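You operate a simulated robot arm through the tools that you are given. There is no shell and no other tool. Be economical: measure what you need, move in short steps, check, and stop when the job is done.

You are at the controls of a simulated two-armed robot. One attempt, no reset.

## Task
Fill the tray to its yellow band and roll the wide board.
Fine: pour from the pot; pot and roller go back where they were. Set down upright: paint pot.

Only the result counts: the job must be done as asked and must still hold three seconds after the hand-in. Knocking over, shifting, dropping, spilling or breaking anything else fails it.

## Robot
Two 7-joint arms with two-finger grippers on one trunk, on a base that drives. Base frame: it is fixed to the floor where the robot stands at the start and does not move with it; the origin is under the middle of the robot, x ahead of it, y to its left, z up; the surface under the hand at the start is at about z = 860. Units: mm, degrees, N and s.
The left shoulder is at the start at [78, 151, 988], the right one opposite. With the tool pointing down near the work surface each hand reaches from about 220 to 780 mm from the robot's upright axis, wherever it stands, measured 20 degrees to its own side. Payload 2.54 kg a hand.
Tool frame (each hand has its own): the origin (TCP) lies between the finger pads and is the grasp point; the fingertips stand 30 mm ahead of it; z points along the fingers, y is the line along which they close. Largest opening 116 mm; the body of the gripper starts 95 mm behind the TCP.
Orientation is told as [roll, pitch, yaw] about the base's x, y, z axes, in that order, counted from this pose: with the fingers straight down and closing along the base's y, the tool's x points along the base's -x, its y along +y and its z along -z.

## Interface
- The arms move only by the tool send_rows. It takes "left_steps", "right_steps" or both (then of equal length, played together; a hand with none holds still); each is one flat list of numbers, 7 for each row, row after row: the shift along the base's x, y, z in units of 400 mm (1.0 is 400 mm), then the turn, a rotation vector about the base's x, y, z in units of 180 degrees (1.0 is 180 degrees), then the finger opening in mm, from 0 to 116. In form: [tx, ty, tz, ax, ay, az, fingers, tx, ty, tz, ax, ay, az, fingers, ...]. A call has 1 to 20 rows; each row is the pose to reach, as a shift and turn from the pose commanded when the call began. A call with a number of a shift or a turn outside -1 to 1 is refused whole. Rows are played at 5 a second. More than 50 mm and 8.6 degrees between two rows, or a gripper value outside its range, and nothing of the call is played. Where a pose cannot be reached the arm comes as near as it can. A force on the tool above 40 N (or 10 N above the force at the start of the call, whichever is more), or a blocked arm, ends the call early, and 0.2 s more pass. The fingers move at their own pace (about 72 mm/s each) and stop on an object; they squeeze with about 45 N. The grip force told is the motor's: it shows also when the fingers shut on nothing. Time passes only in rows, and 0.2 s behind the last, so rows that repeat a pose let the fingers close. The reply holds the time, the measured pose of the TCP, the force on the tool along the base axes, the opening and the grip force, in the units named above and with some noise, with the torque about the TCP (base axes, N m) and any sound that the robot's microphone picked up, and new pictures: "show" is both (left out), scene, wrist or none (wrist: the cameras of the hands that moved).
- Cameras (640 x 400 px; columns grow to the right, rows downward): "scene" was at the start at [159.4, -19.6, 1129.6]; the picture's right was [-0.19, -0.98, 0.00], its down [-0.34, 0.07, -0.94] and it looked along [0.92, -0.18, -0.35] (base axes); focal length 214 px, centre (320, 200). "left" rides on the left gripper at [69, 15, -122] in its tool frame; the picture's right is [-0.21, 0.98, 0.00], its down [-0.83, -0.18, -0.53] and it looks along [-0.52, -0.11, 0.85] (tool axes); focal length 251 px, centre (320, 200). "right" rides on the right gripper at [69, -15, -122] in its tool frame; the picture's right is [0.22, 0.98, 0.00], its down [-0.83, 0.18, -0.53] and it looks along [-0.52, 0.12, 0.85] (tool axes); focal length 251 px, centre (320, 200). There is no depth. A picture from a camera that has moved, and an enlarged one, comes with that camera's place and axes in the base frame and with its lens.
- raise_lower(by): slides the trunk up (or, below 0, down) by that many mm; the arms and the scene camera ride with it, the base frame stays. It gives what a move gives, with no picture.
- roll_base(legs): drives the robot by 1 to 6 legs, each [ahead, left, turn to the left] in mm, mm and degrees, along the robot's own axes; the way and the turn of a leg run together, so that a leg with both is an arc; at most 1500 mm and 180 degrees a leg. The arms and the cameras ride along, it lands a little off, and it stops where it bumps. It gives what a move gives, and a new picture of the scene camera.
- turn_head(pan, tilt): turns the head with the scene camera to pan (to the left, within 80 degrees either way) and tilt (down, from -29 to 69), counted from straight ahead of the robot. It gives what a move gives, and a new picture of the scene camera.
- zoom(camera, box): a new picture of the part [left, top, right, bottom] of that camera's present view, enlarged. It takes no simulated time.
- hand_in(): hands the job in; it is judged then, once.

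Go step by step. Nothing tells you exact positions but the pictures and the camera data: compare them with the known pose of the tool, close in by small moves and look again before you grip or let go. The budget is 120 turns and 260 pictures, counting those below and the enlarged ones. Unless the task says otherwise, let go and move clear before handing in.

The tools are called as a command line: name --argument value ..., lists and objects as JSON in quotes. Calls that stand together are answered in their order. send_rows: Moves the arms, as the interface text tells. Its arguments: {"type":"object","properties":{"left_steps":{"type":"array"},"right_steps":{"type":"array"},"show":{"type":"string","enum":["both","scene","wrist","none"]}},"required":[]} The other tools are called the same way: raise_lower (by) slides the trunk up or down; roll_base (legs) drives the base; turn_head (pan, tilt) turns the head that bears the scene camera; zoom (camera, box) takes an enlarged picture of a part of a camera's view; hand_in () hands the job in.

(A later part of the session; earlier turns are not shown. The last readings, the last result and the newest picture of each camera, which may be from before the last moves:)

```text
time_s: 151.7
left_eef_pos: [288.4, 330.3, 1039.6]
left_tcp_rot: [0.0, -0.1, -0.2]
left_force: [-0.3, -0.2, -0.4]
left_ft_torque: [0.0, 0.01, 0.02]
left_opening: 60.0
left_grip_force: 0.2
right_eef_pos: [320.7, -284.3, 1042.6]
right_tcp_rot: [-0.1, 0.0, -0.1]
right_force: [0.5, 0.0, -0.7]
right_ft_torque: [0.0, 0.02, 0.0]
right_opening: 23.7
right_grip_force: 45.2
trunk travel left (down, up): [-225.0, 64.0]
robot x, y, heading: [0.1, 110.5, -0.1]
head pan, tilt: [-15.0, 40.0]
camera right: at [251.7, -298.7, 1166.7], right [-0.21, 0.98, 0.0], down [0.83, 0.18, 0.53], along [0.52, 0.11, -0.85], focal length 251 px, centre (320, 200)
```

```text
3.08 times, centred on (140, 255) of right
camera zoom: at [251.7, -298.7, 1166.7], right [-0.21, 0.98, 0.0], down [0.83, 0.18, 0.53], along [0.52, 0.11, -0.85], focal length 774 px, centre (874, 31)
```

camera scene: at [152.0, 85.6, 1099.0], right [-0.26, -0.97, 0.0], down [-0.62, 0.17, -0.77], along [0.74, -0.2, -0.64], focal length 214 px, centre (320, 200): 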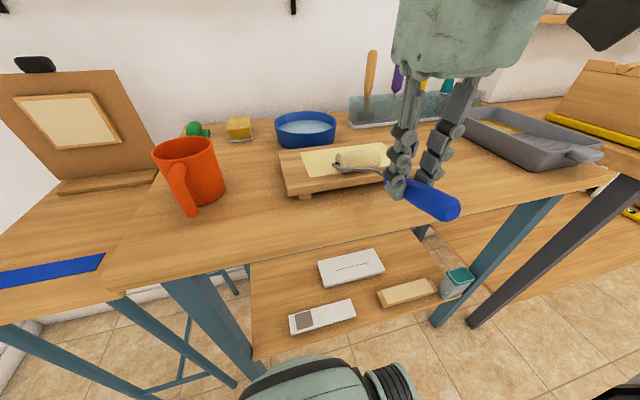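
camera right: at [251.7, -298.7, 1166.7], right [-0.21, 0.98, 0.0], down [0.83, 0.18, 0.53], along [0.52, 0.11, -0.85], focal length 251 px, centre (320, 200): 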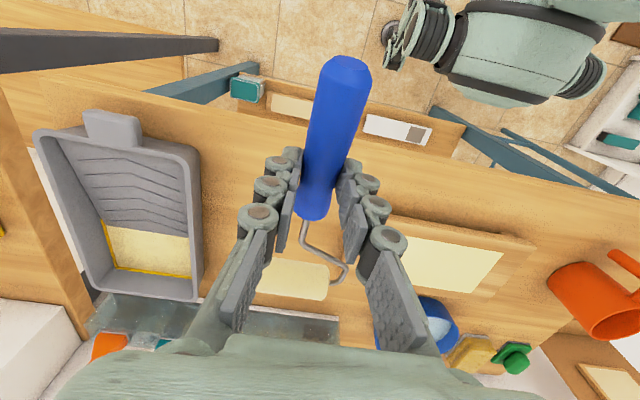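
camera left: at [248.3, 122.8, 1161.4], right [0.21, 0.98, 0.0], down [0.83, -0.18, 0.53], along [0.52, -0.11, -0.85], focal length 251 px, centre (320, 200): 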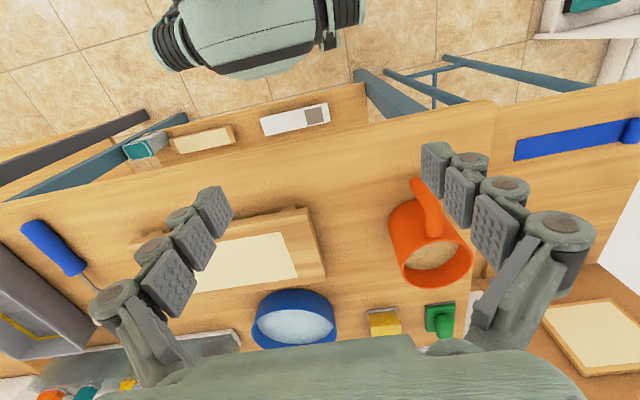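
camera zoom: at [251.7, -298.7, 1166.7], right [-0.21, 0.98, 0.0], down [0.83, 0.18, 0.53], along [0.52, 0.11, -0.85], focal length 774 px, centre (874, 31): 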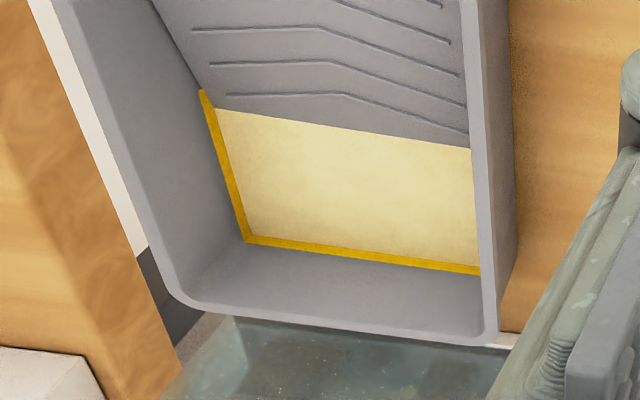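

Coat is uniform and the tray level is still inside the band. Now return the roller: drive right, then align over its original place.

roll_base --legs '[[0, -160, 0]]'

turn_head --pan -30 --tilt 30

```text
time_s: 153.9
left_eef_pos: [288.4, 166.5, 1039.2]
left_tcp_rot: [0.0, -0.1, -0.2]
left_force: [0.1, -0.8, 0.2]
left_ft_torque: [-0.01, -0.02, 0.01]
left_opening: 59.7
left_grip_force: 0.0
right_eef_pos: [319.4, -447.0, 1043.1]
right_tcp_rot: [0.1, 0.0, -0.1]
right_force: [0.3, -0.6, -1.1]
right_ft_torque: [-0.02, 0.04, 0.0]
right_opening: 23.8
right_grip_force: 45.2
trunk travel left (down, up): [-225.0, 64.0]
robot x, y, heading: [0.3, -51.0, -0.4]
head pan, tilt: [-15.0, 40.0]
camera scene: at [151.5, -78.6, 1099.0], right [-0.26, -0.97, 0.0], down [-0.62, 0.17, -0.77], along [0.74, -0.2, -0.64], focal length 214 px, centre (320, 200)
```

scene: 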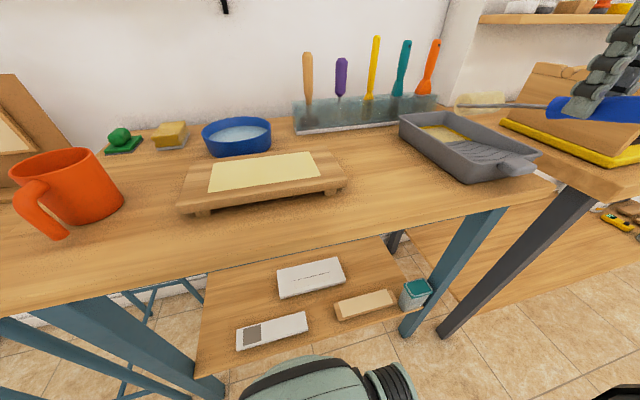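

```text
time_s: 154.7
left_eef_pos: [288.6, 165.7, 1038.3]
left_tcp_rot: [-0.1, 0.1, -0.2]
left_force: [1.0, 0.6, 0.0]
left_ft_torque: [0.03, -0.01, 0.03]
left_opening: 60.0
left_grip_force: 0.1
right_eef_pos: [320.8, -447.1, 1044.3]
right_tcp_rot: [-0.2, 0.1, -0.1]
right_force: [1.3, -0.2, -0.1]
right_ft_torque: [0.01, 0.04, 0.01]
right_opening: 24.0
right_grip_force: 44.9
trunk travel left (down, up): [-225.0, 64.0]
robot x, y, heading: [3.3, -54.6, -0.1]
head pan, tilt: [-30.0, 30.0]
camera scene: at [147.6, -101.6, 1114.3], right [-0.5, -0.86, 0.0], down [-0.43, 0.25, -0.87], along [0.75, -0.43, -0.5], focal length 214 px, centre (320, 200)
```

scene: 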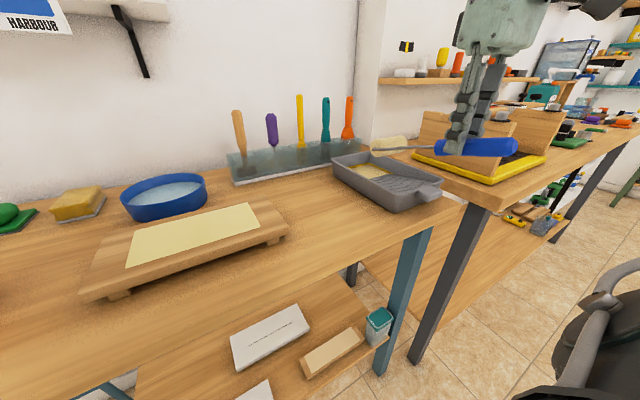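

send_rows --right_steps '[0.03, 0.06, 0, 0.0005, -0.02, 0.004, 10, 0.08, 0.13, 0, 0.001, -0.04, 0.008, 10, 0.15, 0.2, -0.02, 0.0015, -0.06, 0.012, 10, 0.22, 0.26, -0.05, 0.002, -0.08, 0.0155, 10, 0.283, 0.28, -0.1, 0.002, -0.086, 0.0155, 10, 0.283, 0.28, -0.18, 0.002, -0.086, 0.0155, 10, 0.283, 0.28, -0.25, 0.002, -0.086, 0.0155, 10, 0.283, 0.28, -0.29, 0.002, -0.086, 0.0155, 10, 0.283, 0.28, -0.29, 0.002, -0.086, 0.0155, 10]'

zoom --camera "scene" --box '[220, 120, 420, 245]'

```text
time_s: 156.7
left_eef_pos: [289.7, 166.2, 1039.5]
left_tcp_rot: [0.0, 0.0, -0.2]
left_force: [-0.5, 0.3, 0.3]
left_ft_torque: [-0.01, -0.01, -0.01]
left_opening: 60.4
left_grip_force: 0.0
right_eef_pos: [433.5, -335.0, 928.8]
right_tcp_rot: [-0.1, -15.5, 2.8]
right_force: [0.3, -0.7, -0.7]
right_ft_torque: [-0.03, -0.02, -0.07]
right_opening: 23.8
right_grip_force: 44.3
trunk travel left (down, up): [-225.0, 64.0]
robot x, y, heading: [-0.5, -53.5, -0.1]
head pan, tilt: [-30.0, 30.0]
camera scene: at [147.6, -101.6, 1114.3], right [-0.5, -0.86, 0.0], down [-0.43, 0.25, -0.87], along [0.75, -0.44, -0.5], focal length 214 px, centre (320, 200)
camera right: at [336.1, -355.1, 1029.7], right [-0.25, 0.97, -0.06], down [0.64, 0.21, 0.73], along [0.72, 0.15, -0.68], focal length 251 px, centre (320, 200)
```

scene: 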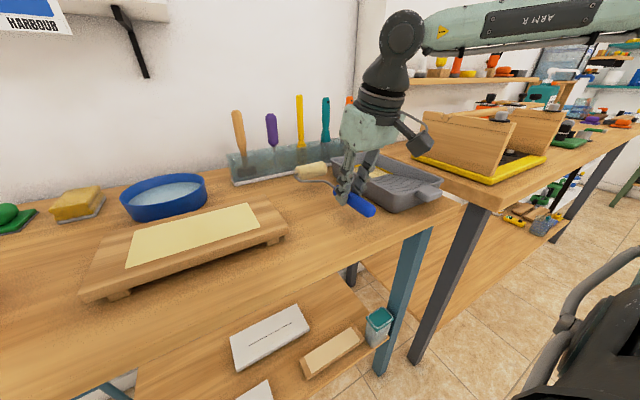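
right: 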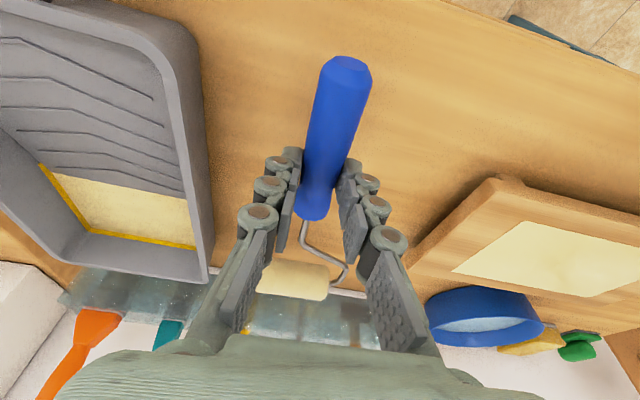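

```text
3.20 times, centred on (320, 182) of scene
camera zoom: at [147.6, -101.6, 1114.3], right [-0.5, -0.86, 0.0], down [-0.43, 0.25, -0.87], along [0.75, -0.44, -0.5], focal length 686 px, centre (320, 256)
```

zoom: 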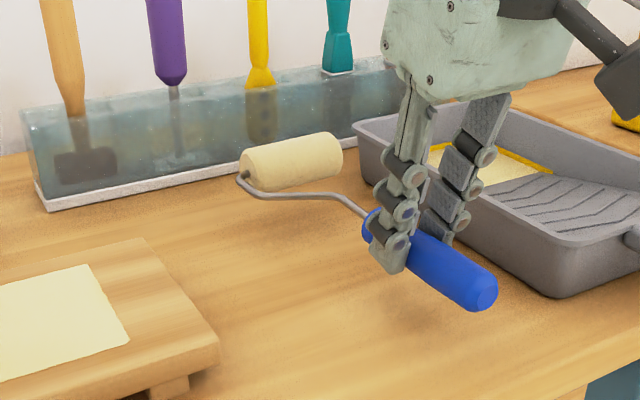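

send_rows --right_steps '[0, 0, -0.03, 0, 0, 0, 10, 0, 0, -0.06, 0, 0, 0, 10, 0, 0, -0.07, 0, 0, 0, 10, 0, 0, -0.07, 0, 0, 0, 10]' --show "none"

zoom --camera "scene" --box '[260, 145, 400, 235]'

```text
time_s: 157.7
left_eef_pos: [288.4, 165.7, 1040.2]
left_tcp_rot: [-0.1, 0.0, -0.2]
left_force: [-0.1, -0.1, 0.3]
left_ft_torque: [0.02, -0.02, 0.0]
left_opening: 60.0
left_grip_force: 0.0
right_eef_pos: [432.6, -334.9, 900.5]
right_tcp_rot: [0.0, -15.6, 2.7]
right_force: [-0.2, 0.6, 0.0]
right_ft_torque: [0.0, 0.02, 0.01]
right_opening: 23.8
right_grip_force: 44.8
trunk travel left (down, up): [-225.0, 64.0]
robot x, y, heading: [1.5, -53.2, -0.3]
head pan, tilt: [-30.0, 30.0]
```

```text
4.44 times, centred on (330, 190) of scene
camera zoom: at [147.6, -101.6, 1114.3], right [-0.5, -0.86, 0.0], down [-0.43, 0.25, -0.87], along [0.75, -0.44, -0.5], focal length 953 px, centre (276, 244)
```

zoom: 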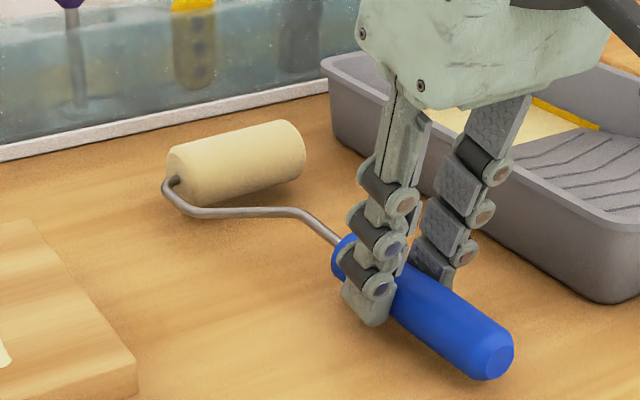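

send_rows --right_steps '[0, 0, -0.004, 0, 0, 0, 10, 0, 0, -0.007, 0, 0, 0, 10, 0, 0, -0.007, 0, 0, 0, 10]' --show "none"

```text
time_s: 158.5
left_eef_pos: [287.4, 164.9, 1039.7]
left_tcp_rot: [-0.1, 0.0, -0.2]
left_force: [0.3, 0.4, -0.5]
left_ft_torque: [0.01, -0.01, 0.01]
left_opening: 60.2
left_grip_force: 0.1
right_eef_pos: [432.4, -335.0, 897.4]
right_tcp_rot: [-0.1, -15.5, 2.7]
right_force: [0.0, -0.2, -0.3]
right_ft_torque: [0.03, 0.0, 0.01]
right_opening: 23.5
right_grip_force: 45.2
trunk travel left (down, up): [-225.0, 64.0]
robot x, y, heading: [0.9, -53.8, -0.3]
head pan, tilt: [-30.0, 30.0]
```

send_rows --right_steps '[0, 0, -0.003, 0, 0, 0, 10, 0, 0, -0.005, 0, 0, 0, 10, 0, 0, -0.005, 0, 0, 0, 10]' --show "none"

zoom --camera "scene" --box '[280, 160, 380, 225]'

```text
time_s: 159.3
left_eef_pos: [287.1, 166.1, 1040.3]
left_tcp_rot: [0.0, 0.0, -0.1]
left_force: [0.2, 0.0, 0.6]
left_ft_torque: [0.0, -0.01, -0.01]
left_opening: 60.2
left_grip_force: 0.1
right_eef_pos: [433.0, -336.1, 894.2]
right_tcp_rot: [-0.1, -15.6, 2.8]
right_force: [0.0, 0.3, -1.0]
right_ft_torque: [0.02, 0.0, 0.02]
right_opening: 23.8
right_grip_force: 45.1
trunk travel left (down, up): [-225.0, 64.0]
robot x, y, heading: [3.7, -54.4, -0.2]
head pan, tilt: [-30.0, 30.0]
```

```text
6.15 times, centred on (330, 192) of scene
camera zoom: at [147.6, -101.7, 1114.3], right [-0.5, -0.86, 0.0], down [-0.43, 0.25, -0.87], along [0.75, -0.44, -0.5], focal length 1320 px, centre (258, 246)
```

zoom: 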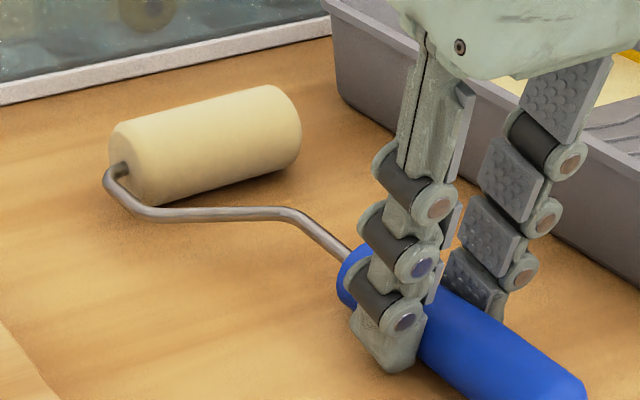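

send_rows --right_steps '[0, 0, -0.003, 0, 0, 0, 10, 0, 0, -0.005, 0, 0, 0, 10, 0, 0, -0.005, 0, 0, 0, 10]' --show "none"

zoom --camera "scene" --box '[280, 160, 380, 225]'

```text
time_s: 160.1
left_eef_pos: [286.7, 165.8, 1039.6]
left_tcp_rot: [-0.2, -0.1, -0.2]
left_force: [0.2, -0.4, 0.0]
left_ft_torque: [0.01, 0.03, -0.01]
left_opening: 60.3
left_grip_force: 0.0
right_eef_pos: [433.8, -334.6, 895.4]
right_tcp_rot: [0.0, -15.8, 2.8]
right_force: [-0.8, -3.0, 20.2]
right_ft_torque: [-0.14, 1.06, 0.15]
right_opening: 23.9
right_grip_force: 44.8
trunk travel left (down, up): [-225.0, 64.0]
robot x, y, heading: [0.1, -51.5, 0.2]
head pan, tilt: [-30.0, 30.0]
```

```text
6.15 times, centred on (330, 192) of scene
camera zoom: at [146.3, -101.2, 1114.8], right [-0.5, -0.86, 0.0], down [-0.43, 0.25, -0.87], along [0.75, -0.44, -0.5], focal length 1320 px, centre (258, 246)
```

zoom: 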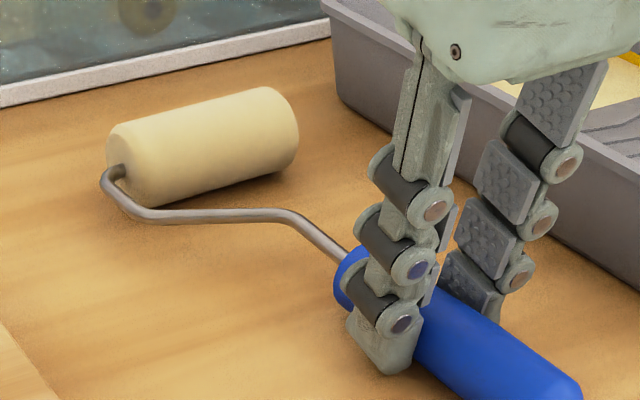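

Handle's rear end touches first. Back off slightly and tip the head down 2°.

send_rows --right_steps '[0, 0, 0.006, 0, 0, 0, 10, 0, 0, 0.006, 0, 0.011, 0, 10, 0, 0, 0.004, 0, 0.011, 0, 10, 0, 0, 0.004, 0, 0.011, 0, 10]' --show "none"

zoom --camera "scene" --box '[280, 160, 380, 225]'

```text
time_s: 161.1
left_eef_pos: [287.0, 165.9, 1039.9]
left_tcp_rot: [-0.1, -0.1, -0.2]
left_force: [-1.1, 0.7, -0.4]
left_ft_torque: [0.01, -0.01, -0.01]
left_opening: 60.2
left_grip_force: 0.0
right_eef_pos: [432.7, -334.6, 893.0]
right_tcp_rot: [0.0, -13.6, 2.8]
right_force: [-1.4, 2.2, 7.6]
right_ft_torque: [0.17, -1.27, 0.34]
right_opening: 23.5
right_grip_force: 44.7
trunk travel left (down, up): [-225.0, 64.0]
robot x, y, heading: [1.5, -56.6, -0.1]
head pan, tilt: [-30.0, 30.0]
```

```text
6.15 times, centred on (330, 192) of scene
camera zoom: at [146.8, -101.1, 1114.5], right [-0.5, -0.86, 0.0], down [-0.43, 0.25, -0.87], along [0.75, -0.44, -0.5], focal length 1320 px, centre (258, 246)
```

zoom: 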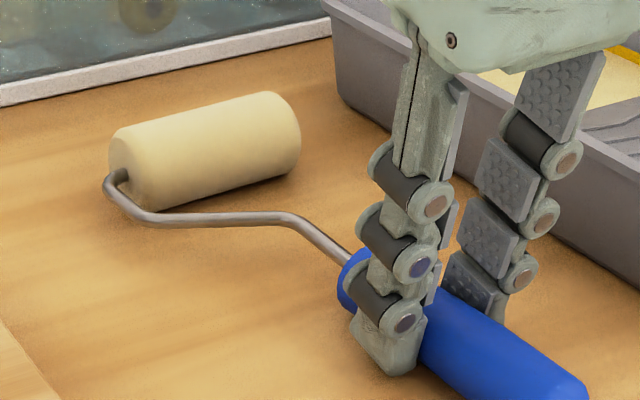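

Head rests on the table now. Release slowly and rise.

send_rows --right_steps '[0, 0, 0.003, 0, -0.002, 0, 10, 0, 0, 0.003, 0, -0.002, 0, 26, 0, 0, 0.003, 0, -0.002, 0, 40, 0, 0, 0.003, 0, -0.002, 0, 60, 0, 0, 0.003, 0, -0.002, 0, 80, 0, 0, 0.003, 0, -0.002, 0, 80]' --show "wrist"

zoom --camera "scene" --box '[260, 145, 400, 235]'

```text
time_s: 162.5
left_eef_pos: [288.3, 166.8, 1038.4]
left_tcp_rot: [-0.1, 0.0, -0.2]
left_force: [-0.9, 0.3, 0.4]
left_ft_torque: [0.03, 0.01, -0.02]
left_opening: 60.1
left_grip_force: 0.1
right_eef_pos: [433.9, -335.1, 895.8]
right_tcp_rot: [0.0, -13.9, 2.7]
right_force: [0.3, 0.4, 0.8]
right_ft_torque: [-0.02, -0.01, 0.01]
right_opening: 80.1
right_grip_force: 0.1
trunk travel left (down, up): [-225.0, 64.0]
robot x, y, heading: [4.1, -53.1, -0.1]
head pan, tilt: [-30.0, 30.0]
camera right: at [338.1, -355.2, 998.7], right [-0.25, 0.97, -0.05], down [0.66, 0.21, 0.72], along [0.7, 0.15, -0.7], focal length 251 px, centre (320, 200)
```

right: 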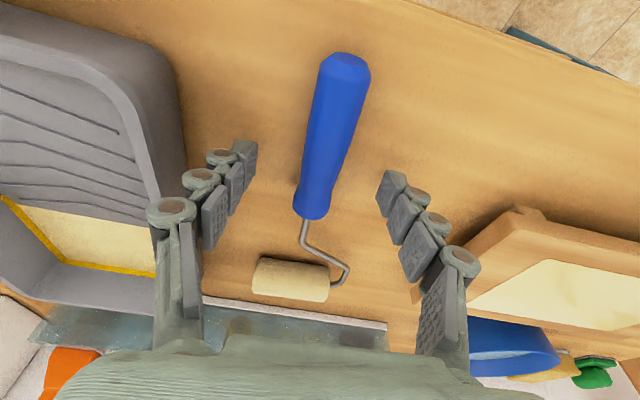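

```text
4.44 times, centred on (330, 190) of scene
camera zoom: at [147.6, -101.6, 1114.3], right [-0.5, -0.86, 0.0], down [-0.43, 0.25, -0.87], along [0.75, -0.44, -0.5], focal length 953 px, centre (276, 244)
```

zoom: 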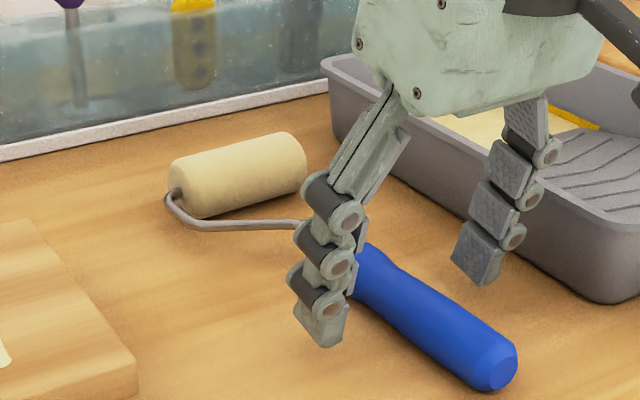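

Roller is resting in place. Rise clear, retract, and take a final look at everything.

send_rows --right_steps '[0, 0, 0.08, 0, 0, 0, 80, 0, 0, 0.18, 0, 0, 0, 80, 0, 0, 0.28, 0, 0, 0, 80, -0.1, 0, 0.36, 0, 0.03, 0, 80, -0.2, 0, 0.4, 0, 0.06, 0, 80, -0.25, 0, 0.4, 0, 0.076, -0.015, 80]' --show "both"

zoom --camera "scene" --box '[325, 145, 445, 220]'

zoom --camera "scene" --box '[70, 170, 310, 310]'

```text
refused: row 4 steps farther than a row can; nothing moved
```

```text
5.33 times, centred on (385, 182) of scene
camera zoom: at [147.6, -101.6, 1114.3], right [-0.5, -0.86, 0.0], down [-0.43, 0.25, -0.87], along [0.75, -0.44, -0.5], focal length 1144 px, centre (-27, 293)
```

zoom: 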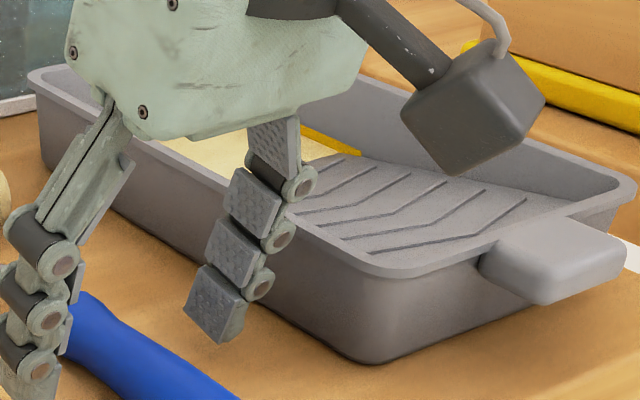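

```text
2.67 times, centred on (190, 240) of scene
camera zoom: at [147.6, -101.6, 1114.3], right [-0.5, -0.86, 0.0], down [-0.43, 0.25, -0.87], along [0.75, -0.44, -0.5], focal length 572 px, centre (667, 93)
```

zoom: 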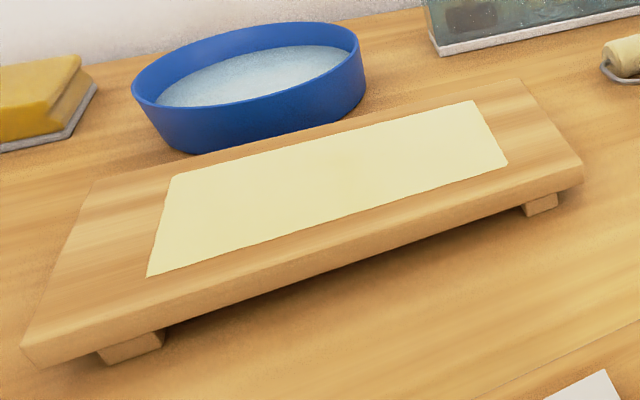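

The step was too large, so I'll send smaller ones. The panel looks evenly painted.

send_rows --right_steps '[0, 0, 0.08, 0, 0, 0, 80, 0, 0, 0.18, 0, 0, 0, 80, 0, 0, 0.28, 0, 0, 0, 80, -0.07, 0, 0.34, 0, 0.03, 0, 80, -0.16, 0, 0.37, 0, 0.06, 0, 80, -0.25, 0, 0.37, 0, 0.076, -0.01, 80]' --show "both"

zoom --camera "scene" --box '[330, 145, 400, 190]'

zoom --camera "scene" --box '[260, 140, 450, 250]'

```text
time_s: 163.9
left_eef_pos: [288.1, 167.2, 1039.4]
left_tcp_rot: [0.0, -0.1, -0.1]
left_force: [0.3, 0.0, -0.4]
left_ft_torque: [0.0, -0.02, 0.03]
left_opening: 59.9
left_grip_force: 0.0
right_eef_pos: [334.2, -335.6, 1046.0]
right_tcp_rot: [0.5, -0.2, 0.9]
right_force: [-1.0, 0.0, -1.1]
right_ft_torque: [0.0, 0.01, -0.01]
right_opening: 79.8
right_grip_force: 0.0
trunk travel left (down, up): [-225.0, 64.0]
robot x, y, heading: [1.0, -49.9, 0.0]
head pan, tilt: [-30.0, 30.0]
camera scene: at [147.3, -101.7, 1114.4], right [-0.5, -0.86, 0.0], down [-0.43, 0.25, -0.87], along [0.75, -0.44, -0.5], focal length 214 px, centre (320, 200)
camera right: at [265.6, -353.3, 1168.6], right [-0.23, 0.97, 0.01], down [0.82, 0.19, 0.54], along [0.52, 0.13, -0.84], focal length 251 px, centre (320, 200)
```

scene: 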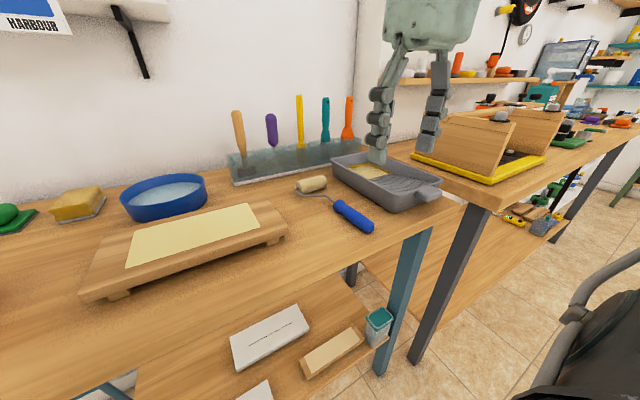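
right: 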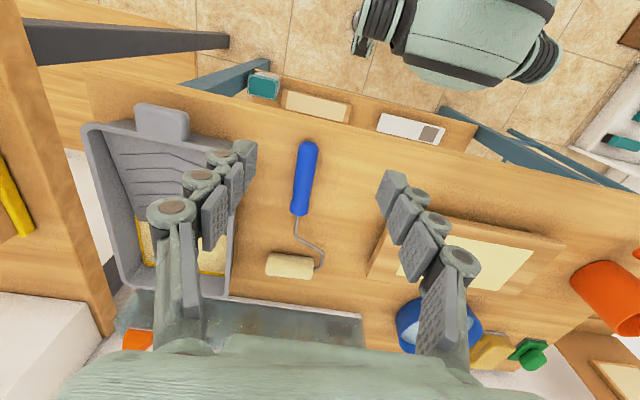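

```text
8.89 times, centred on (365, 168) of scene
camera zoom: at [147.3, -101.7, 1114.4], right [-0.5, -0.86, 0.0], down [-0.43, 0.25, -0.87], along [0.75, -0.44, -0.5], focal length 1906 px, centre (-80, 489)
```

zoom: 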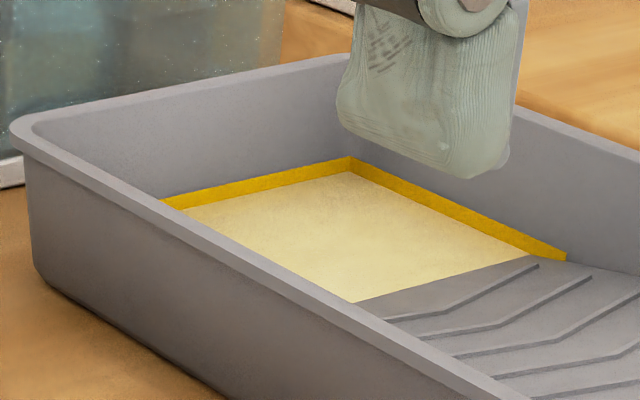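

```text
3.37 times, centred on (355, 195) of scene
camera zoom: at [147.3, -101.7, 1114.4], right [-0.5, -0.86, 0.0], down [-0.43, 0.25, -0.87], along [0.75, -0.44, -0.5], focal length 722 px, centre (202, 217)
```

zoom: 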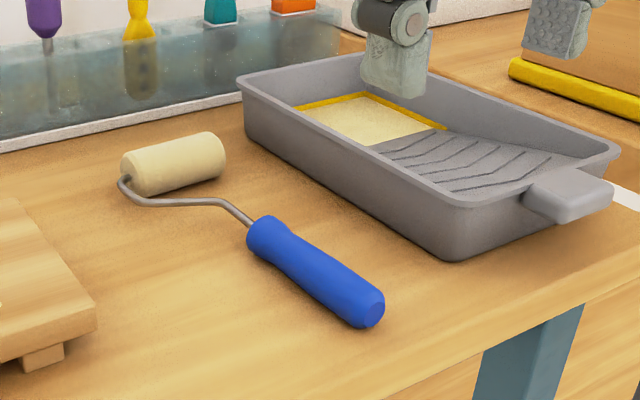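

The roller has drawn the level down close to the band's lower edge. Let me measure that precisely.

zoom --camera "scene" --box '[345, 160, 380, 182]'

```text
16.00 times, centred on (362, 171) of scene
camera zoom: at [147.3, -101.7, 1114.4], right [-0.5, -0.86, 0.0], down [-0.43, 0.25, -0.87], along [0.75, -0.44, -0.5], focal length 3432 px, centre (-360, 664)
```

zoom: 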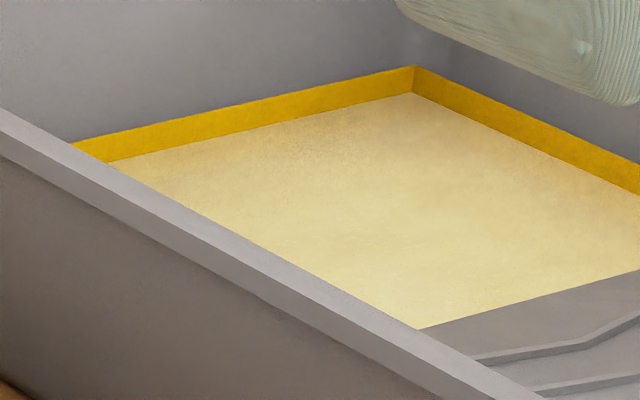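

Level is right at the band's lower edge, so I'll top it up to mid-band with the pot. First bring the left hand in and drive to the pot.

send_rows --left_steps '[0.02, -0.09, 0, 0, 0, 0, 60, 0.05, -0.18, 0, 0, 0, 0, 60, 0.07, -0.26, 0, 0, 0, 0, 60]' --right_steps '[0.05, 0, 0.01, 0, 0, 0, 116, 0.1, 0, 0.02, 0, 0, 0, 116, 0.15, 0, 0.03, 0, 0, 0, 116]' --show "none"

roll_base --legs '[[0, 230, 0], [0, 226, 0]]'

```text
time_s: 164.7
left_eef_pos: [317.4, 61.5, 1038.9]
left_tcp_rot: [0.0, 0.2, -0.1]
left_force: [0.2, -0.4, -0.8]
left_ft_torque: [0.01, 0.01, 0.0]
left_opening: 60.1
left_grip_force: 0.2
right_eef_pos: [394.4, -335.1, 1055.1]
right_tcp_rot: [0.5, -0.2, 0.9]
right_force: [0.3, 0.0, 0.0]
right_ft_torque: [-0.02, 0.06, -0.03]
right_opening: 116.1
right_grip_force: 0.0
trunk travel left (down, up): [-225.0, 64.0]
robot x, y, heading: [1.3, -53.7, -0.3]
head pan, tilt: [-30.0, 30.0]
```

```text
time_s: 169.9
left_eef_pos: [315.2, 521.4, 1038.8]
left_tcp_rot: [0.0, 0.0, -0.1]
left_force: [0.0, 1.5, 0.1]
left_ft_torque: [-0.02, -0.01, -0.01]
left_opening: 60.2
left_grip_force: 0.0
right_eef_pos: [395.9, 123.9, 1056.3]
right_tcp_rot: [0.3, -0.2, 0.9]
right_force: [-0.2, 0.4, -0.1]
right_ft_torque: [-0.02, -0.03, -0.01]
right_opening: 116.0
right_grip_force: 0.2
trunk travel left (down, up): [-225.0, 64.0]
robot x, y, heading: [5.1, 402.3, 0.2]
head pan, tilt: [-30.0, 30.0]
camera scene: at [148.5, 356.3, 1114.4], right [-0.5, -0.87, 0.0], down [-0.43, 0.25, -0.87], along [0.75, -0.43, -0.5], focal length 214 px, centre (320, 200)
```

scene: 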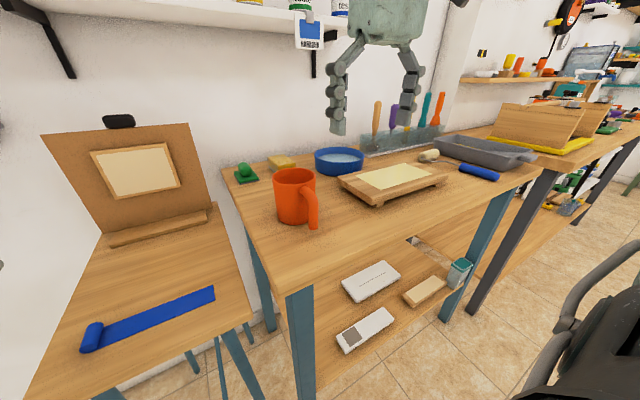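

send_rows --right_steps '[0.05, 0.04, 0, 0, 0, 0.04, 116, 0.1, 0.08, 0, 0, 0, 0.08, 116, 0.15, 0.12, 0, -0.001, 0.001, 0.12, 116, 0.2, 0.16, 0, -0.001, 0.001, 0.16, 116, 0.24, 0.2, 0, -0.002, 0.001, 0.2, 116, 0.26, 0.218, -0.03, -0.002, 0.001, 0.229, 116, 0.26, 0.218, -0.12, -0.002, 0.001, 0.229, 116, 0.26, 0.218, -0.2, -0.002, 0.001, 0.229, 116, 0.26, 0.218, -0.2, -0.002, 0.001, 0.229, 116]' --show "wrist"

```text
time_s: 171.9
left_eef_pos: [316.0, 521.0, 1039.2]
left_tcp_rot: [0.0, 0.0, 0.0]
left_force: [0.4, -0.6, 0.5]
left_ft_torque: [0.03, -0.05, 0.01]
left_opening: 60.2
left_grip_force: 0.2
right_eef_pos: [498.8, 209.6, 973.7]
right_tcp_rot: [0.2, 0.0, 42.1]
right_force: [-0.1, 0.0, -0.2]
right_ft_torque: [-0.03, -0.02, 0.0]
right_opening: 116.3
right_grip_force: 0.0
trunk travel left (down, up): [-225.0, 64.0]
robot x, y, heading: [2.4, 402.6, -0.2]
head pan, tilt: [-30.0, 30.0]
camera right: at [459.2, 151.2, 1097.1], right [-0.82, 0.58, 0.0], down [0.49, 0.69, 0.53], along [0.31, 0.44, -0.85], focal length 251 px, centre (320, 200)
```

right: 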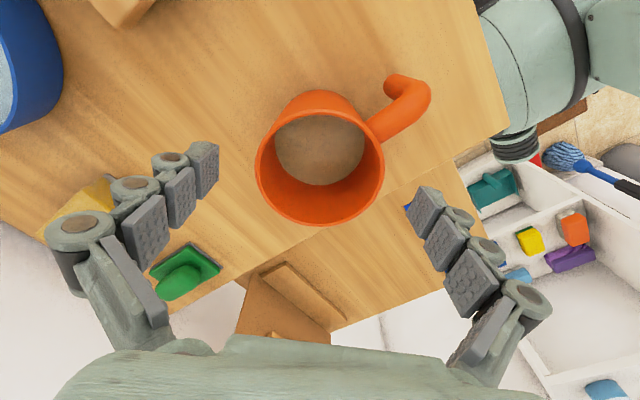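

Aligned. Descend and grip.

send_rows --right_steps '[0.004, 0.004, -0.08, 0, 0, 0, 116, 0.004, 0.004, -0.15, 0, 0, 0, 116, 0.004, 0.004, -0.164, 0, 0, 0, 116, 0.004, 0.004, -0.164, 0, 0, 0, 116, 0.004, 0.004, -0.164, 0, 0, 0, 90, 0.004, 0.004, -0.164, 0, 0, 0, 70, 0.004, 0.004, -0.164, 0, 0, 0, 60, 0.004, 0.004, -0.164, 0, 0, 0, 60, 0.004, 0.004, -0.164, 0, 0, 0, 60]' --show "wrist"

```text
time_s: 173.9
left_eef_pos: [316.4, 520.8, 1040.5]
left_tcp_rot: [-0.1, 0.0, -0.1]
left_force: [1.0, 0.2, -0.5]
left_ft_torque: [0.02, 0.01, 0.01]
left_opening: 60.1
left_grip_force: 0.1
right_eef_pos: [500.9, 210.2, 908.0]
right_tcp_rot: [0.2, 0.0, 42.2]
right_force: [-0.3, -0.8, 1.5]
right_ft_torque: [0.09, 0.02, -0.03]
right_opening: 79.9
right_grip_force: 45.2
trunk travel left (down, up): [-225.0, 64.0]
robot x, y, heading: [3.3, 401.4, -0.0]
head pan, tilt: [-30.0, 30.0]
camera right: at [461.0, 153.5, 1032.1], right [-0.81, 0.58, 0.0], down [0.49, 0.69, 0.53], along [0.31, 0.44, -0.85], focal length 251 px, centre (320, 200)
```

right: 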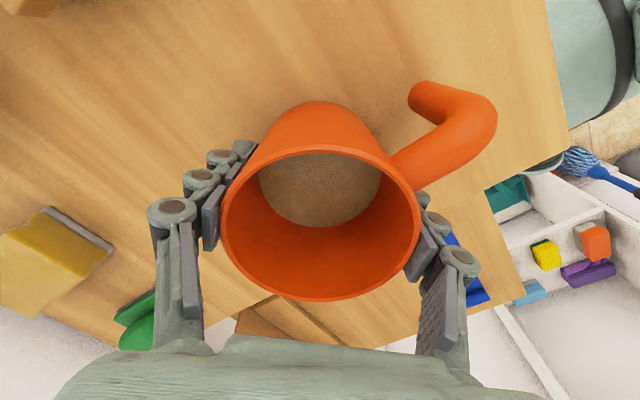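

Gripped. Lift, unwind, and drive to the tray.

send_rows --right_steps '[0, 0, 0.03, 0, 0, 0, 60, 0, 0, 0.09, 0, 0, 0, 60, 0, 0, 0.16, 0, 0, 0, 60, 0, 0, 0.23, 0, 0, 0, 60, 0, 0, 0.29, 0, 0, 0, 60, -0.02, -0.05, 0.32, 0, 0, -0.03, 60, -0.04, -0.1, 0.32, 0, 0, -0.07, 60, -0.06, -0.15, 0.32, 0, 0, -0.11, 60, -0.08, -0.2, 0.32, 0, 0, -0.15, 60, -0.09, -0.25, 0.32, 0, 0, -0.18, 60, -0.1, -0.29, 0.32, 0, 0, -0.21, 60, -0.1, -0.31, 0.32, 0, 0, -0.234, 60]' --show "none"

roll_base --legs '[[0, -300, 0], [0, -310, 0]]'

turn_head --pan -35 --tilt 25

```text
time_s: 176.5
left_eef_pos: [317.3, 520.9, 1040.4]
left_tcp_rot: [0.0, 0.0, 0.0]
left_force: [0.5, 1.0, 0.0]
left_ft_torque: [0.03, 0.0, -0.01]
left_opening: 59.8
left_grip_force: 0.2
right_eef_pos: [462.5, 88.6, 1038.5]
right_tcp_rot: [0.2, 0.1, -0.1]
right_force: [-0.1, 0.5, -2.3]
right_ft_torque: [-0.06, -0.01, 0.0]
right_opening: 79.7
right_grip_force: 44.7
trunk travel left (down, up): [-225.0, 64.0]
robot x, y, heading: [2.9, 398.9, 0.0]
head pan, tilt: [-30.0, 30.0]
```

```text
time_s: 183.3
left_eef_pos: [315.3, -100.4, 1038.9]
left_tcp_rot: [-0.1, 0.0, -0.4]
left_force: [0.5, -0.4, 0.2]
left_ft_torque: [0.02, -0.02, 0.02]
left_opening: 60.0
left_grip_force: 0.2
right_eef_pos: [457.8, -534.1, 1037.1]
right_tcp_rot: [0.2, 0.1, -0.2]
right_force: [-0.1, 0.1, -2.7]
right_ft_torque: [-0.01, -0.03, 0.04]
right_opening: 79.8
right_grip_force: 45.1
trunk travel left (down, up): [-225.0, 64.0]
robot x, y, heading: [-0.3, -215.8, -0.3]
head pan, tilt: [-30.0, 30.0]
camera scene: at [146.4, -264.5, 1114.3], right [-0.51, -0.86, 0.0], down [-0.43, 0.25, -0.87], along [0.75, -0.44, -0.5], focal length 214 px, centre (320, 200)
```

scene: 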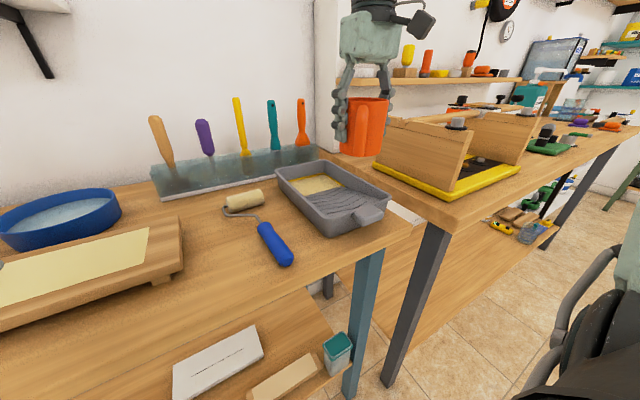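

```text
time_s: 183.9
left_eef_pos: [314.9, -100.2, 1039.3]
left_tcp_rot: [-0.1, -0.1, -0.4]
left_force: [-0.1, -0.5, 0.0]
left_ft_torque: [0.05, 0.02, 0.01]
left_opening: 59.9
left_grip_force: 0.0
right_eef_pos: [457.9, -534.6, 1038.5]
right_tcp_rot: [0.1, 0.1, -0.1]
right_force: [0.7, -0.4, -3.0]
right_ft_torque: [-0.05, -0.01, 0.0]
right_opening: 79.8
right_grip_force: 44.5
trunk travel left (down, up): [-225.0, 64.0]
robot x, y, heading: [-2.0, -217.8, -0.5]
head pan, tilt: [-35.0, 25.0]
camera scene: at [143.6, -271.9, 1122.3], right [-0.58, -0.82, 0.0], down [-0.35, 0.24, -0.91], along [0.74, -0.52, -0.42], focal length 214 px, centre (320, 200)
```

scene: 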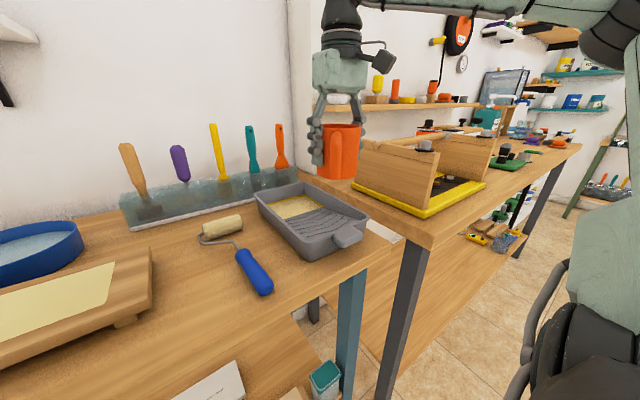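

send_rows --right_steps '[0.07, 0.01, 0, 0, 0, 0, 60, 0.16, 0.03, 0, 0, 0, 0, 60, 0.26, 0.05, 0, 0, 0, 0, 60, 0.35, 0.07, -0.02, 0, 0, 0, 60, 0.418, 0.076, -0.04, 0, 0, 0, 60, 0.418, 0.076, -0.05, 0, -0.04, 0, 60, 0.418, 0.076, -0.06, 0, -0.08, 0, 60, 0.418, 0.076, -0.07, 0, -0.12, 0, 60, 0.418, 0.076, -0.07, 0, -0.165, 0, 60, 0.418, 0.076, -0.07, 0, -0.21, 0, 60, 0.418, 0.076, -0.07, 0, -0.25, 0, 60, 0.418, 0.076, -0.07, 0, -0.29, 0, 60, 0.418, 0.076, -0.07, 0, -0.325, 0, 60]' --show "scene"

zoom --camera "scene" --box '[258, 185, 328, 225]'

```text
time_s: 186.7
left_eef_pos: [315.2, -100.0, 1040.0]
left_tcp_rot: [0.0, 0.0, -0.5]
left_force: [0.7, -0.8, -0.5]
left_ft_torque: [-0.02, 0.0, -0.02]
left_opening: 60.0
left_grip_force: 0.1
right_eef_pos: [625.6, -502.8, 1010.2]
right_tcp_rot: [0.6, -58.5, -0.4]
right_force: [0.5, 0.4, -2.6]
right_ft_torque: [-0.06, -0.02, 0.04]
right_opening: 79.8
right_grip_force: 44.8
trunk travel left (down, up): [-225.0, 64.0]
robot x, y, heading: [-2.9, -216.4, -0.5]
head pan, tilt: [-35.0, 25.0]
camera scene: at [143.6, -272.0, 1122.3], right [-0.58, -0.82, 0.0], down [-0.34, 0.24, -0.91], along [0.74, -0.52, -0.42], focal length 214 px, centre (320, 200)
```

scene: 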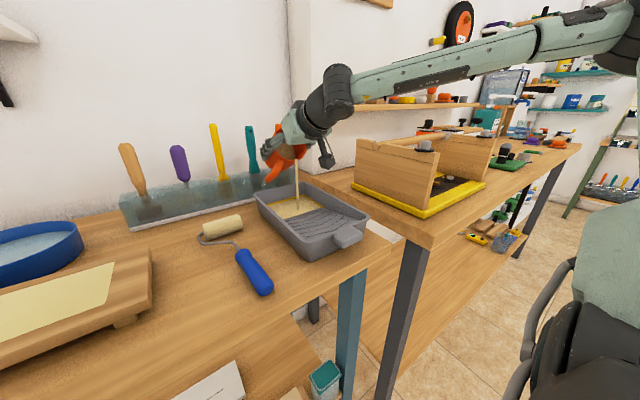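

```text
9.14 times, centred on (293, 205) of scene
camera zoom: at [143.6, -272.0, 1122.3], right [-0.58, -0.82, 0.0], down [-0.34, 0.24, -0.91], along [0.74, -0.52, -0.42], focal length 1961 px, centre (567, 154)
```

zoom: 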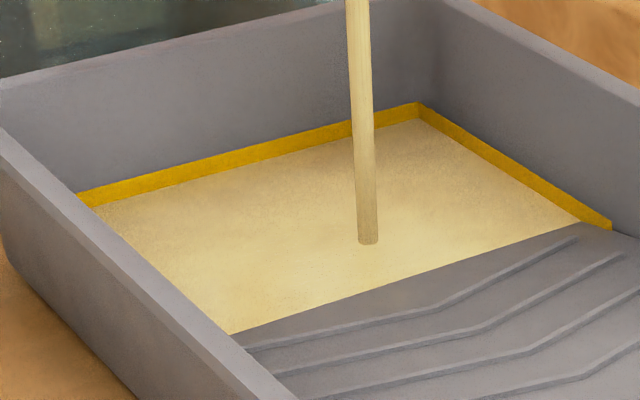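

Flowing. Hold about 3.5 s and check.

send_rows --right_steps '[0, 0, 0, 0, 0, 0, 60, 0, 0, 0, 0, 0, 0, 60, 0, 0, 0, 0, 0, 0, 60, 0, 0, 0, 0, 0, 0, 60, 0, 0, 0, 0, 0, 0, 60, 0, 0, 0, 0, 0, 0, 60, 0, 0, 0, 0, 0, 0, 60, 0, 0, 0, 0, 0, 0, 60, 0, 0, 0, 0, 0, 0, 60, 0, 0, 0, 0, 0, 0, 60, 0, 0, 0, 0, 0, 0, 60, 0, 0, 0, 0, 0, 0, 60, 0, 0, 0, 0, 0, 0, 60, 0, 0, 0, 0, 0, 0, 60, 0, 0, 0, 0, 0, 0, 60, 0, 0, 0, 0, 0, 0, 60]' --show "none"

zoom --camera "scene" --box '[258, 185, 328, 225]'

```text
time_s: 190.1
left_eef_pos: [315.5, -100.4, 1040.6]
left_tcp_rot: [0.0, 0.0, -0.4]
left_force: [0.1, 0.6, -0.1]
left_ft_torque: [-0.02, -0.02, 0.01]
left_opening: 59.8
left_grip_force: 0.0
right_eef_pos: [626.8, -503.4, 1008.9]
right_tcp_rot: [0.5, -58.5, -0.4]
right_force: [-0.9, 0.0, -2.2]
right_ft_torque: [-0.05, 0.02, 0.0]
right_opening: 79.9
right_grip_force: 45.5
trunk travel left (down, up): [-225.0, 64.0]
robot x, y, heading: [0.7, -217.9, -0.5]
head pan, tilt: [-35.0, 25.0]
```

```text
9.14 times, centred on (293, 205) of scene
camera zoom: at [143.6, -271.9, 1122.3], right [-0.58, -0.82, 0.0], down [-0.34, 0.24, -0.91], along [0.74, -0.52, -0.42], focal length 1961 px, centre (567, 154)
```

zoom: 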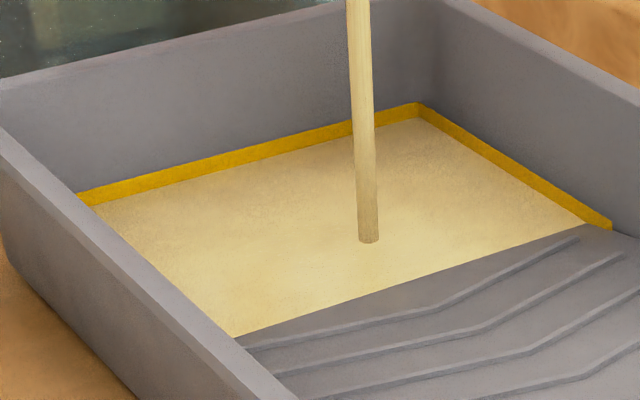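

send_rows --right_steps '[0, 0, 0, 0, -0.025, 0, 60, 0, 0, 0, 0, -0.03, 0, 60, 0, 0, 0, 0, -0.03, 0, 60, 0, 0, 0, 0, -0.03, 0, 60, 0, 0, 0, 0, -0.03, 0, 60, 0, 0, 0, 0, -0.03, 0, 60, 0, 0, 0, 0, -0.03, 0, 60, 0, 0, 0, 0, -0.03, 0, 60, 0, 0, 0, 0, -0.03, 0, 60, 0, 0, 0, 0, -0.03, 0, 60, 0, 0, 0, 0, -0.03, 0, 60, 0, 0, 0, 0, -0.03, 0, 60, 0, 0, 0, 0, -0.03, 0, 60]' --show "none"

zoom --camera "scene" --box '[258, 185, 328, 225]'

```text
time_s: 192.9
left_eef_pos: [315.8, -99.4, 1039.6]
left_tcp_rot: [-0.1, 0.0, -0.3]
left_force: [-1.2, -0.2, -0.2]
left_ft_torque: [0.01, 0.0, -0.02]
left_opening: 59.9
left_grip_force: 0.1
right_eef_pos: [625.0, -503.8, 1010.3]
right_tcp_rot: [0.5, -63.8, -0.5]
right_force: [-0.4, 0.7, -2.9]
right_ft_torque: [-0.05, -0.01, 0.01]
right_opening: 80.1
right_grip_force: 44.9
trunk travel left (down, up): [-225.0, 64.0]
robot x, y, heading: [0.2, -217.2, -0.6]
head pan, tilt: [-35.0, 25.0]
```

```text
9.14 times, centred on (293, 205) of scene
camera zoom: at [143.6, -271.9, 1122.3], right [-0.58, -0.82, 0.0], down [-0.34, 0.24, -0.91], along [0.74, -0.52, -0.42], focal length 1961 px, centre (567, 154)
```

zoom: 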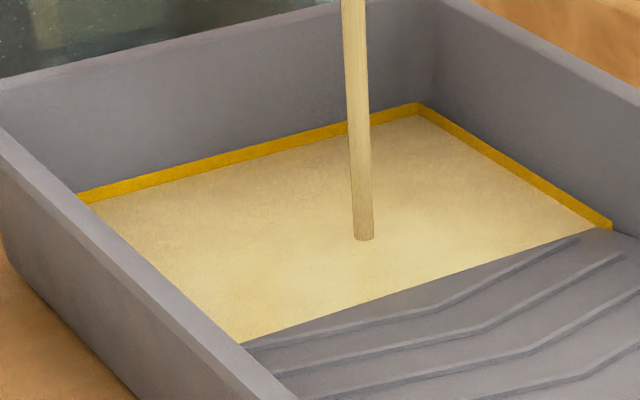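

Almost mid-band. One more second, then upright and retract.

send_rows --right_steps '[0, 0, 0, 0, 0, 0, 60, 0, 0, 0, 0, 0, 0, 60, 0, 0, 0, 0, 0, 0, 60, 0, 0, 0, 0, 0.045, 0, 60, 0, 0, 0, 0, 0.09, 0, 60, 0, 0, 0, 0, 0.135, 0, 60, 0, 0, 0, 0, 0.18, 0, 60, 0, 0, 0.01, 0, 0.225, 0, 60, 0, 0, 0.03, 0, 0.265, 0, 60, 0, 0, 0.05, 0, 0.31, 0, 60, 0, 0, 0.07, -0.001, 0.355, 0, 60, 0, 0, 0.07, -0.001, 0.355, 0, 60, -0.07, -0.01, 0.07, -0.001, 0.355, 0, 60, -0.16, -0.03, 0.07, -0.001, 0.355, 0, 60, -0.26, -0.05, 0.07, -0.001, 0.355, 0, 60, -0.35, -0.06, 0.07, -0.001, 0.355, 0, 60, -0.418, -0.076, 0.07, -0.001, 0.355, 0, 60, -0.418, -0.076, 0.07, -0.001, 0.355, 0, 60]' --show "scene"

zoom --camera "scene" --box '[258, 185, 328, 225]'

```text
time_s: 196.7
left_eef_pos: [314.5, -101.1, 1039.2]
left_tcp_rot: [0.0, 0.1, -0.4]
left_force: [-0.9, 0.1, -0.5]
left_ft_torque: [0.02, 0.0, -0.01]
left_opening: 59.9
left_grip_force: 0.1
right_eef_pos: [458.1, -534.9, 1037.4]
right_tcp_rot: [0.1, 0.1, -0.1]
right_force: [-1.5, -0.3, -2.4]
right_ft_torque: [-0.04, -0.02, 0.01]
right_opening: 79.9
right_grip_force: 45.2
trunk travel left (down, up): [-225.0, 64.0]
robot x, y, heading: [0.4, -217.5, -0.6]
head pan, tilt: [-35.0, 25.0]
camera scene: at [143.7, -271.9, 1122.2], right [-0.58, -0.82, 0.0], down [-0.34, 0.24, -0.91], along [0.74, -0.52, -0.42], focal length 214 px, centre (320, 200)
```

scene: 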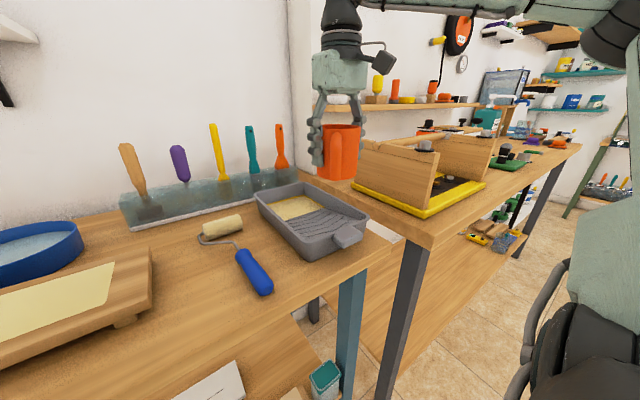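

```text
9.14 times, centred on (293, 205) of scene
camera zoom: at [143.7, -271.9, 1122.2], right [-0.58, -0.82, 0.0], down [-0.34, 0.24, -0.91], along [0.74, -0.52, -0.42], focal length 1961 px, centre (567, 154)
```

zoom: 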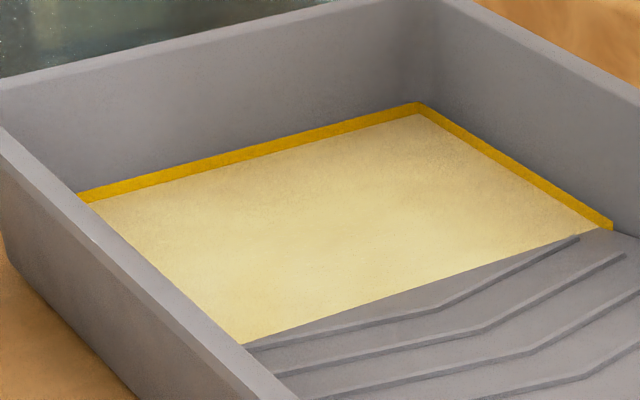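

Level is back at mid-band. Return the pot to its place.

roll_base --legs '[[0, 310, 0], [0, 312, 0]]'

```text
time_s: 203.5
left_eef_pos: [325.4, 521.1, 1040.0]
left_tcp_rot: [0.0, -0.1, -0.9]
left_force: [-0.4, 0.0, 0.6]
left_ft_torque: [0.01, 0.01, 0.01]
left_opening: 60.3
left_grip_force: 0.0
right_eef_pos: [462.3, 86.2, 1037.1]
right_tcp_rot: [-0.1, 0.2, -0.7]
right_force: [-1.0, -0.1, -1.9]
right_ft_torque: [-0.03, -0.05, 0.01]
right_opening: 79.9
right_grip_force: 45.8
trunk travel left (down, up): [-225.0, 64.0]
robot x, y, heading: [9.2, 406.0, -0.8]
head pan, tilt: [-35.0, 25.0]
camera scene: at [150.5, 351.2, 1122.3], right [-0.59, -0.81, 0.0], down [-0.34, 0.25, -0.91], along [0.73, -0.53, -0.42], focal length 214 px, centre (320, 200)
```

scene: 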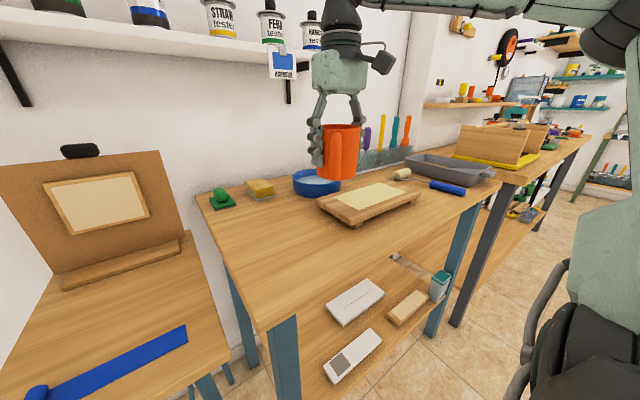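

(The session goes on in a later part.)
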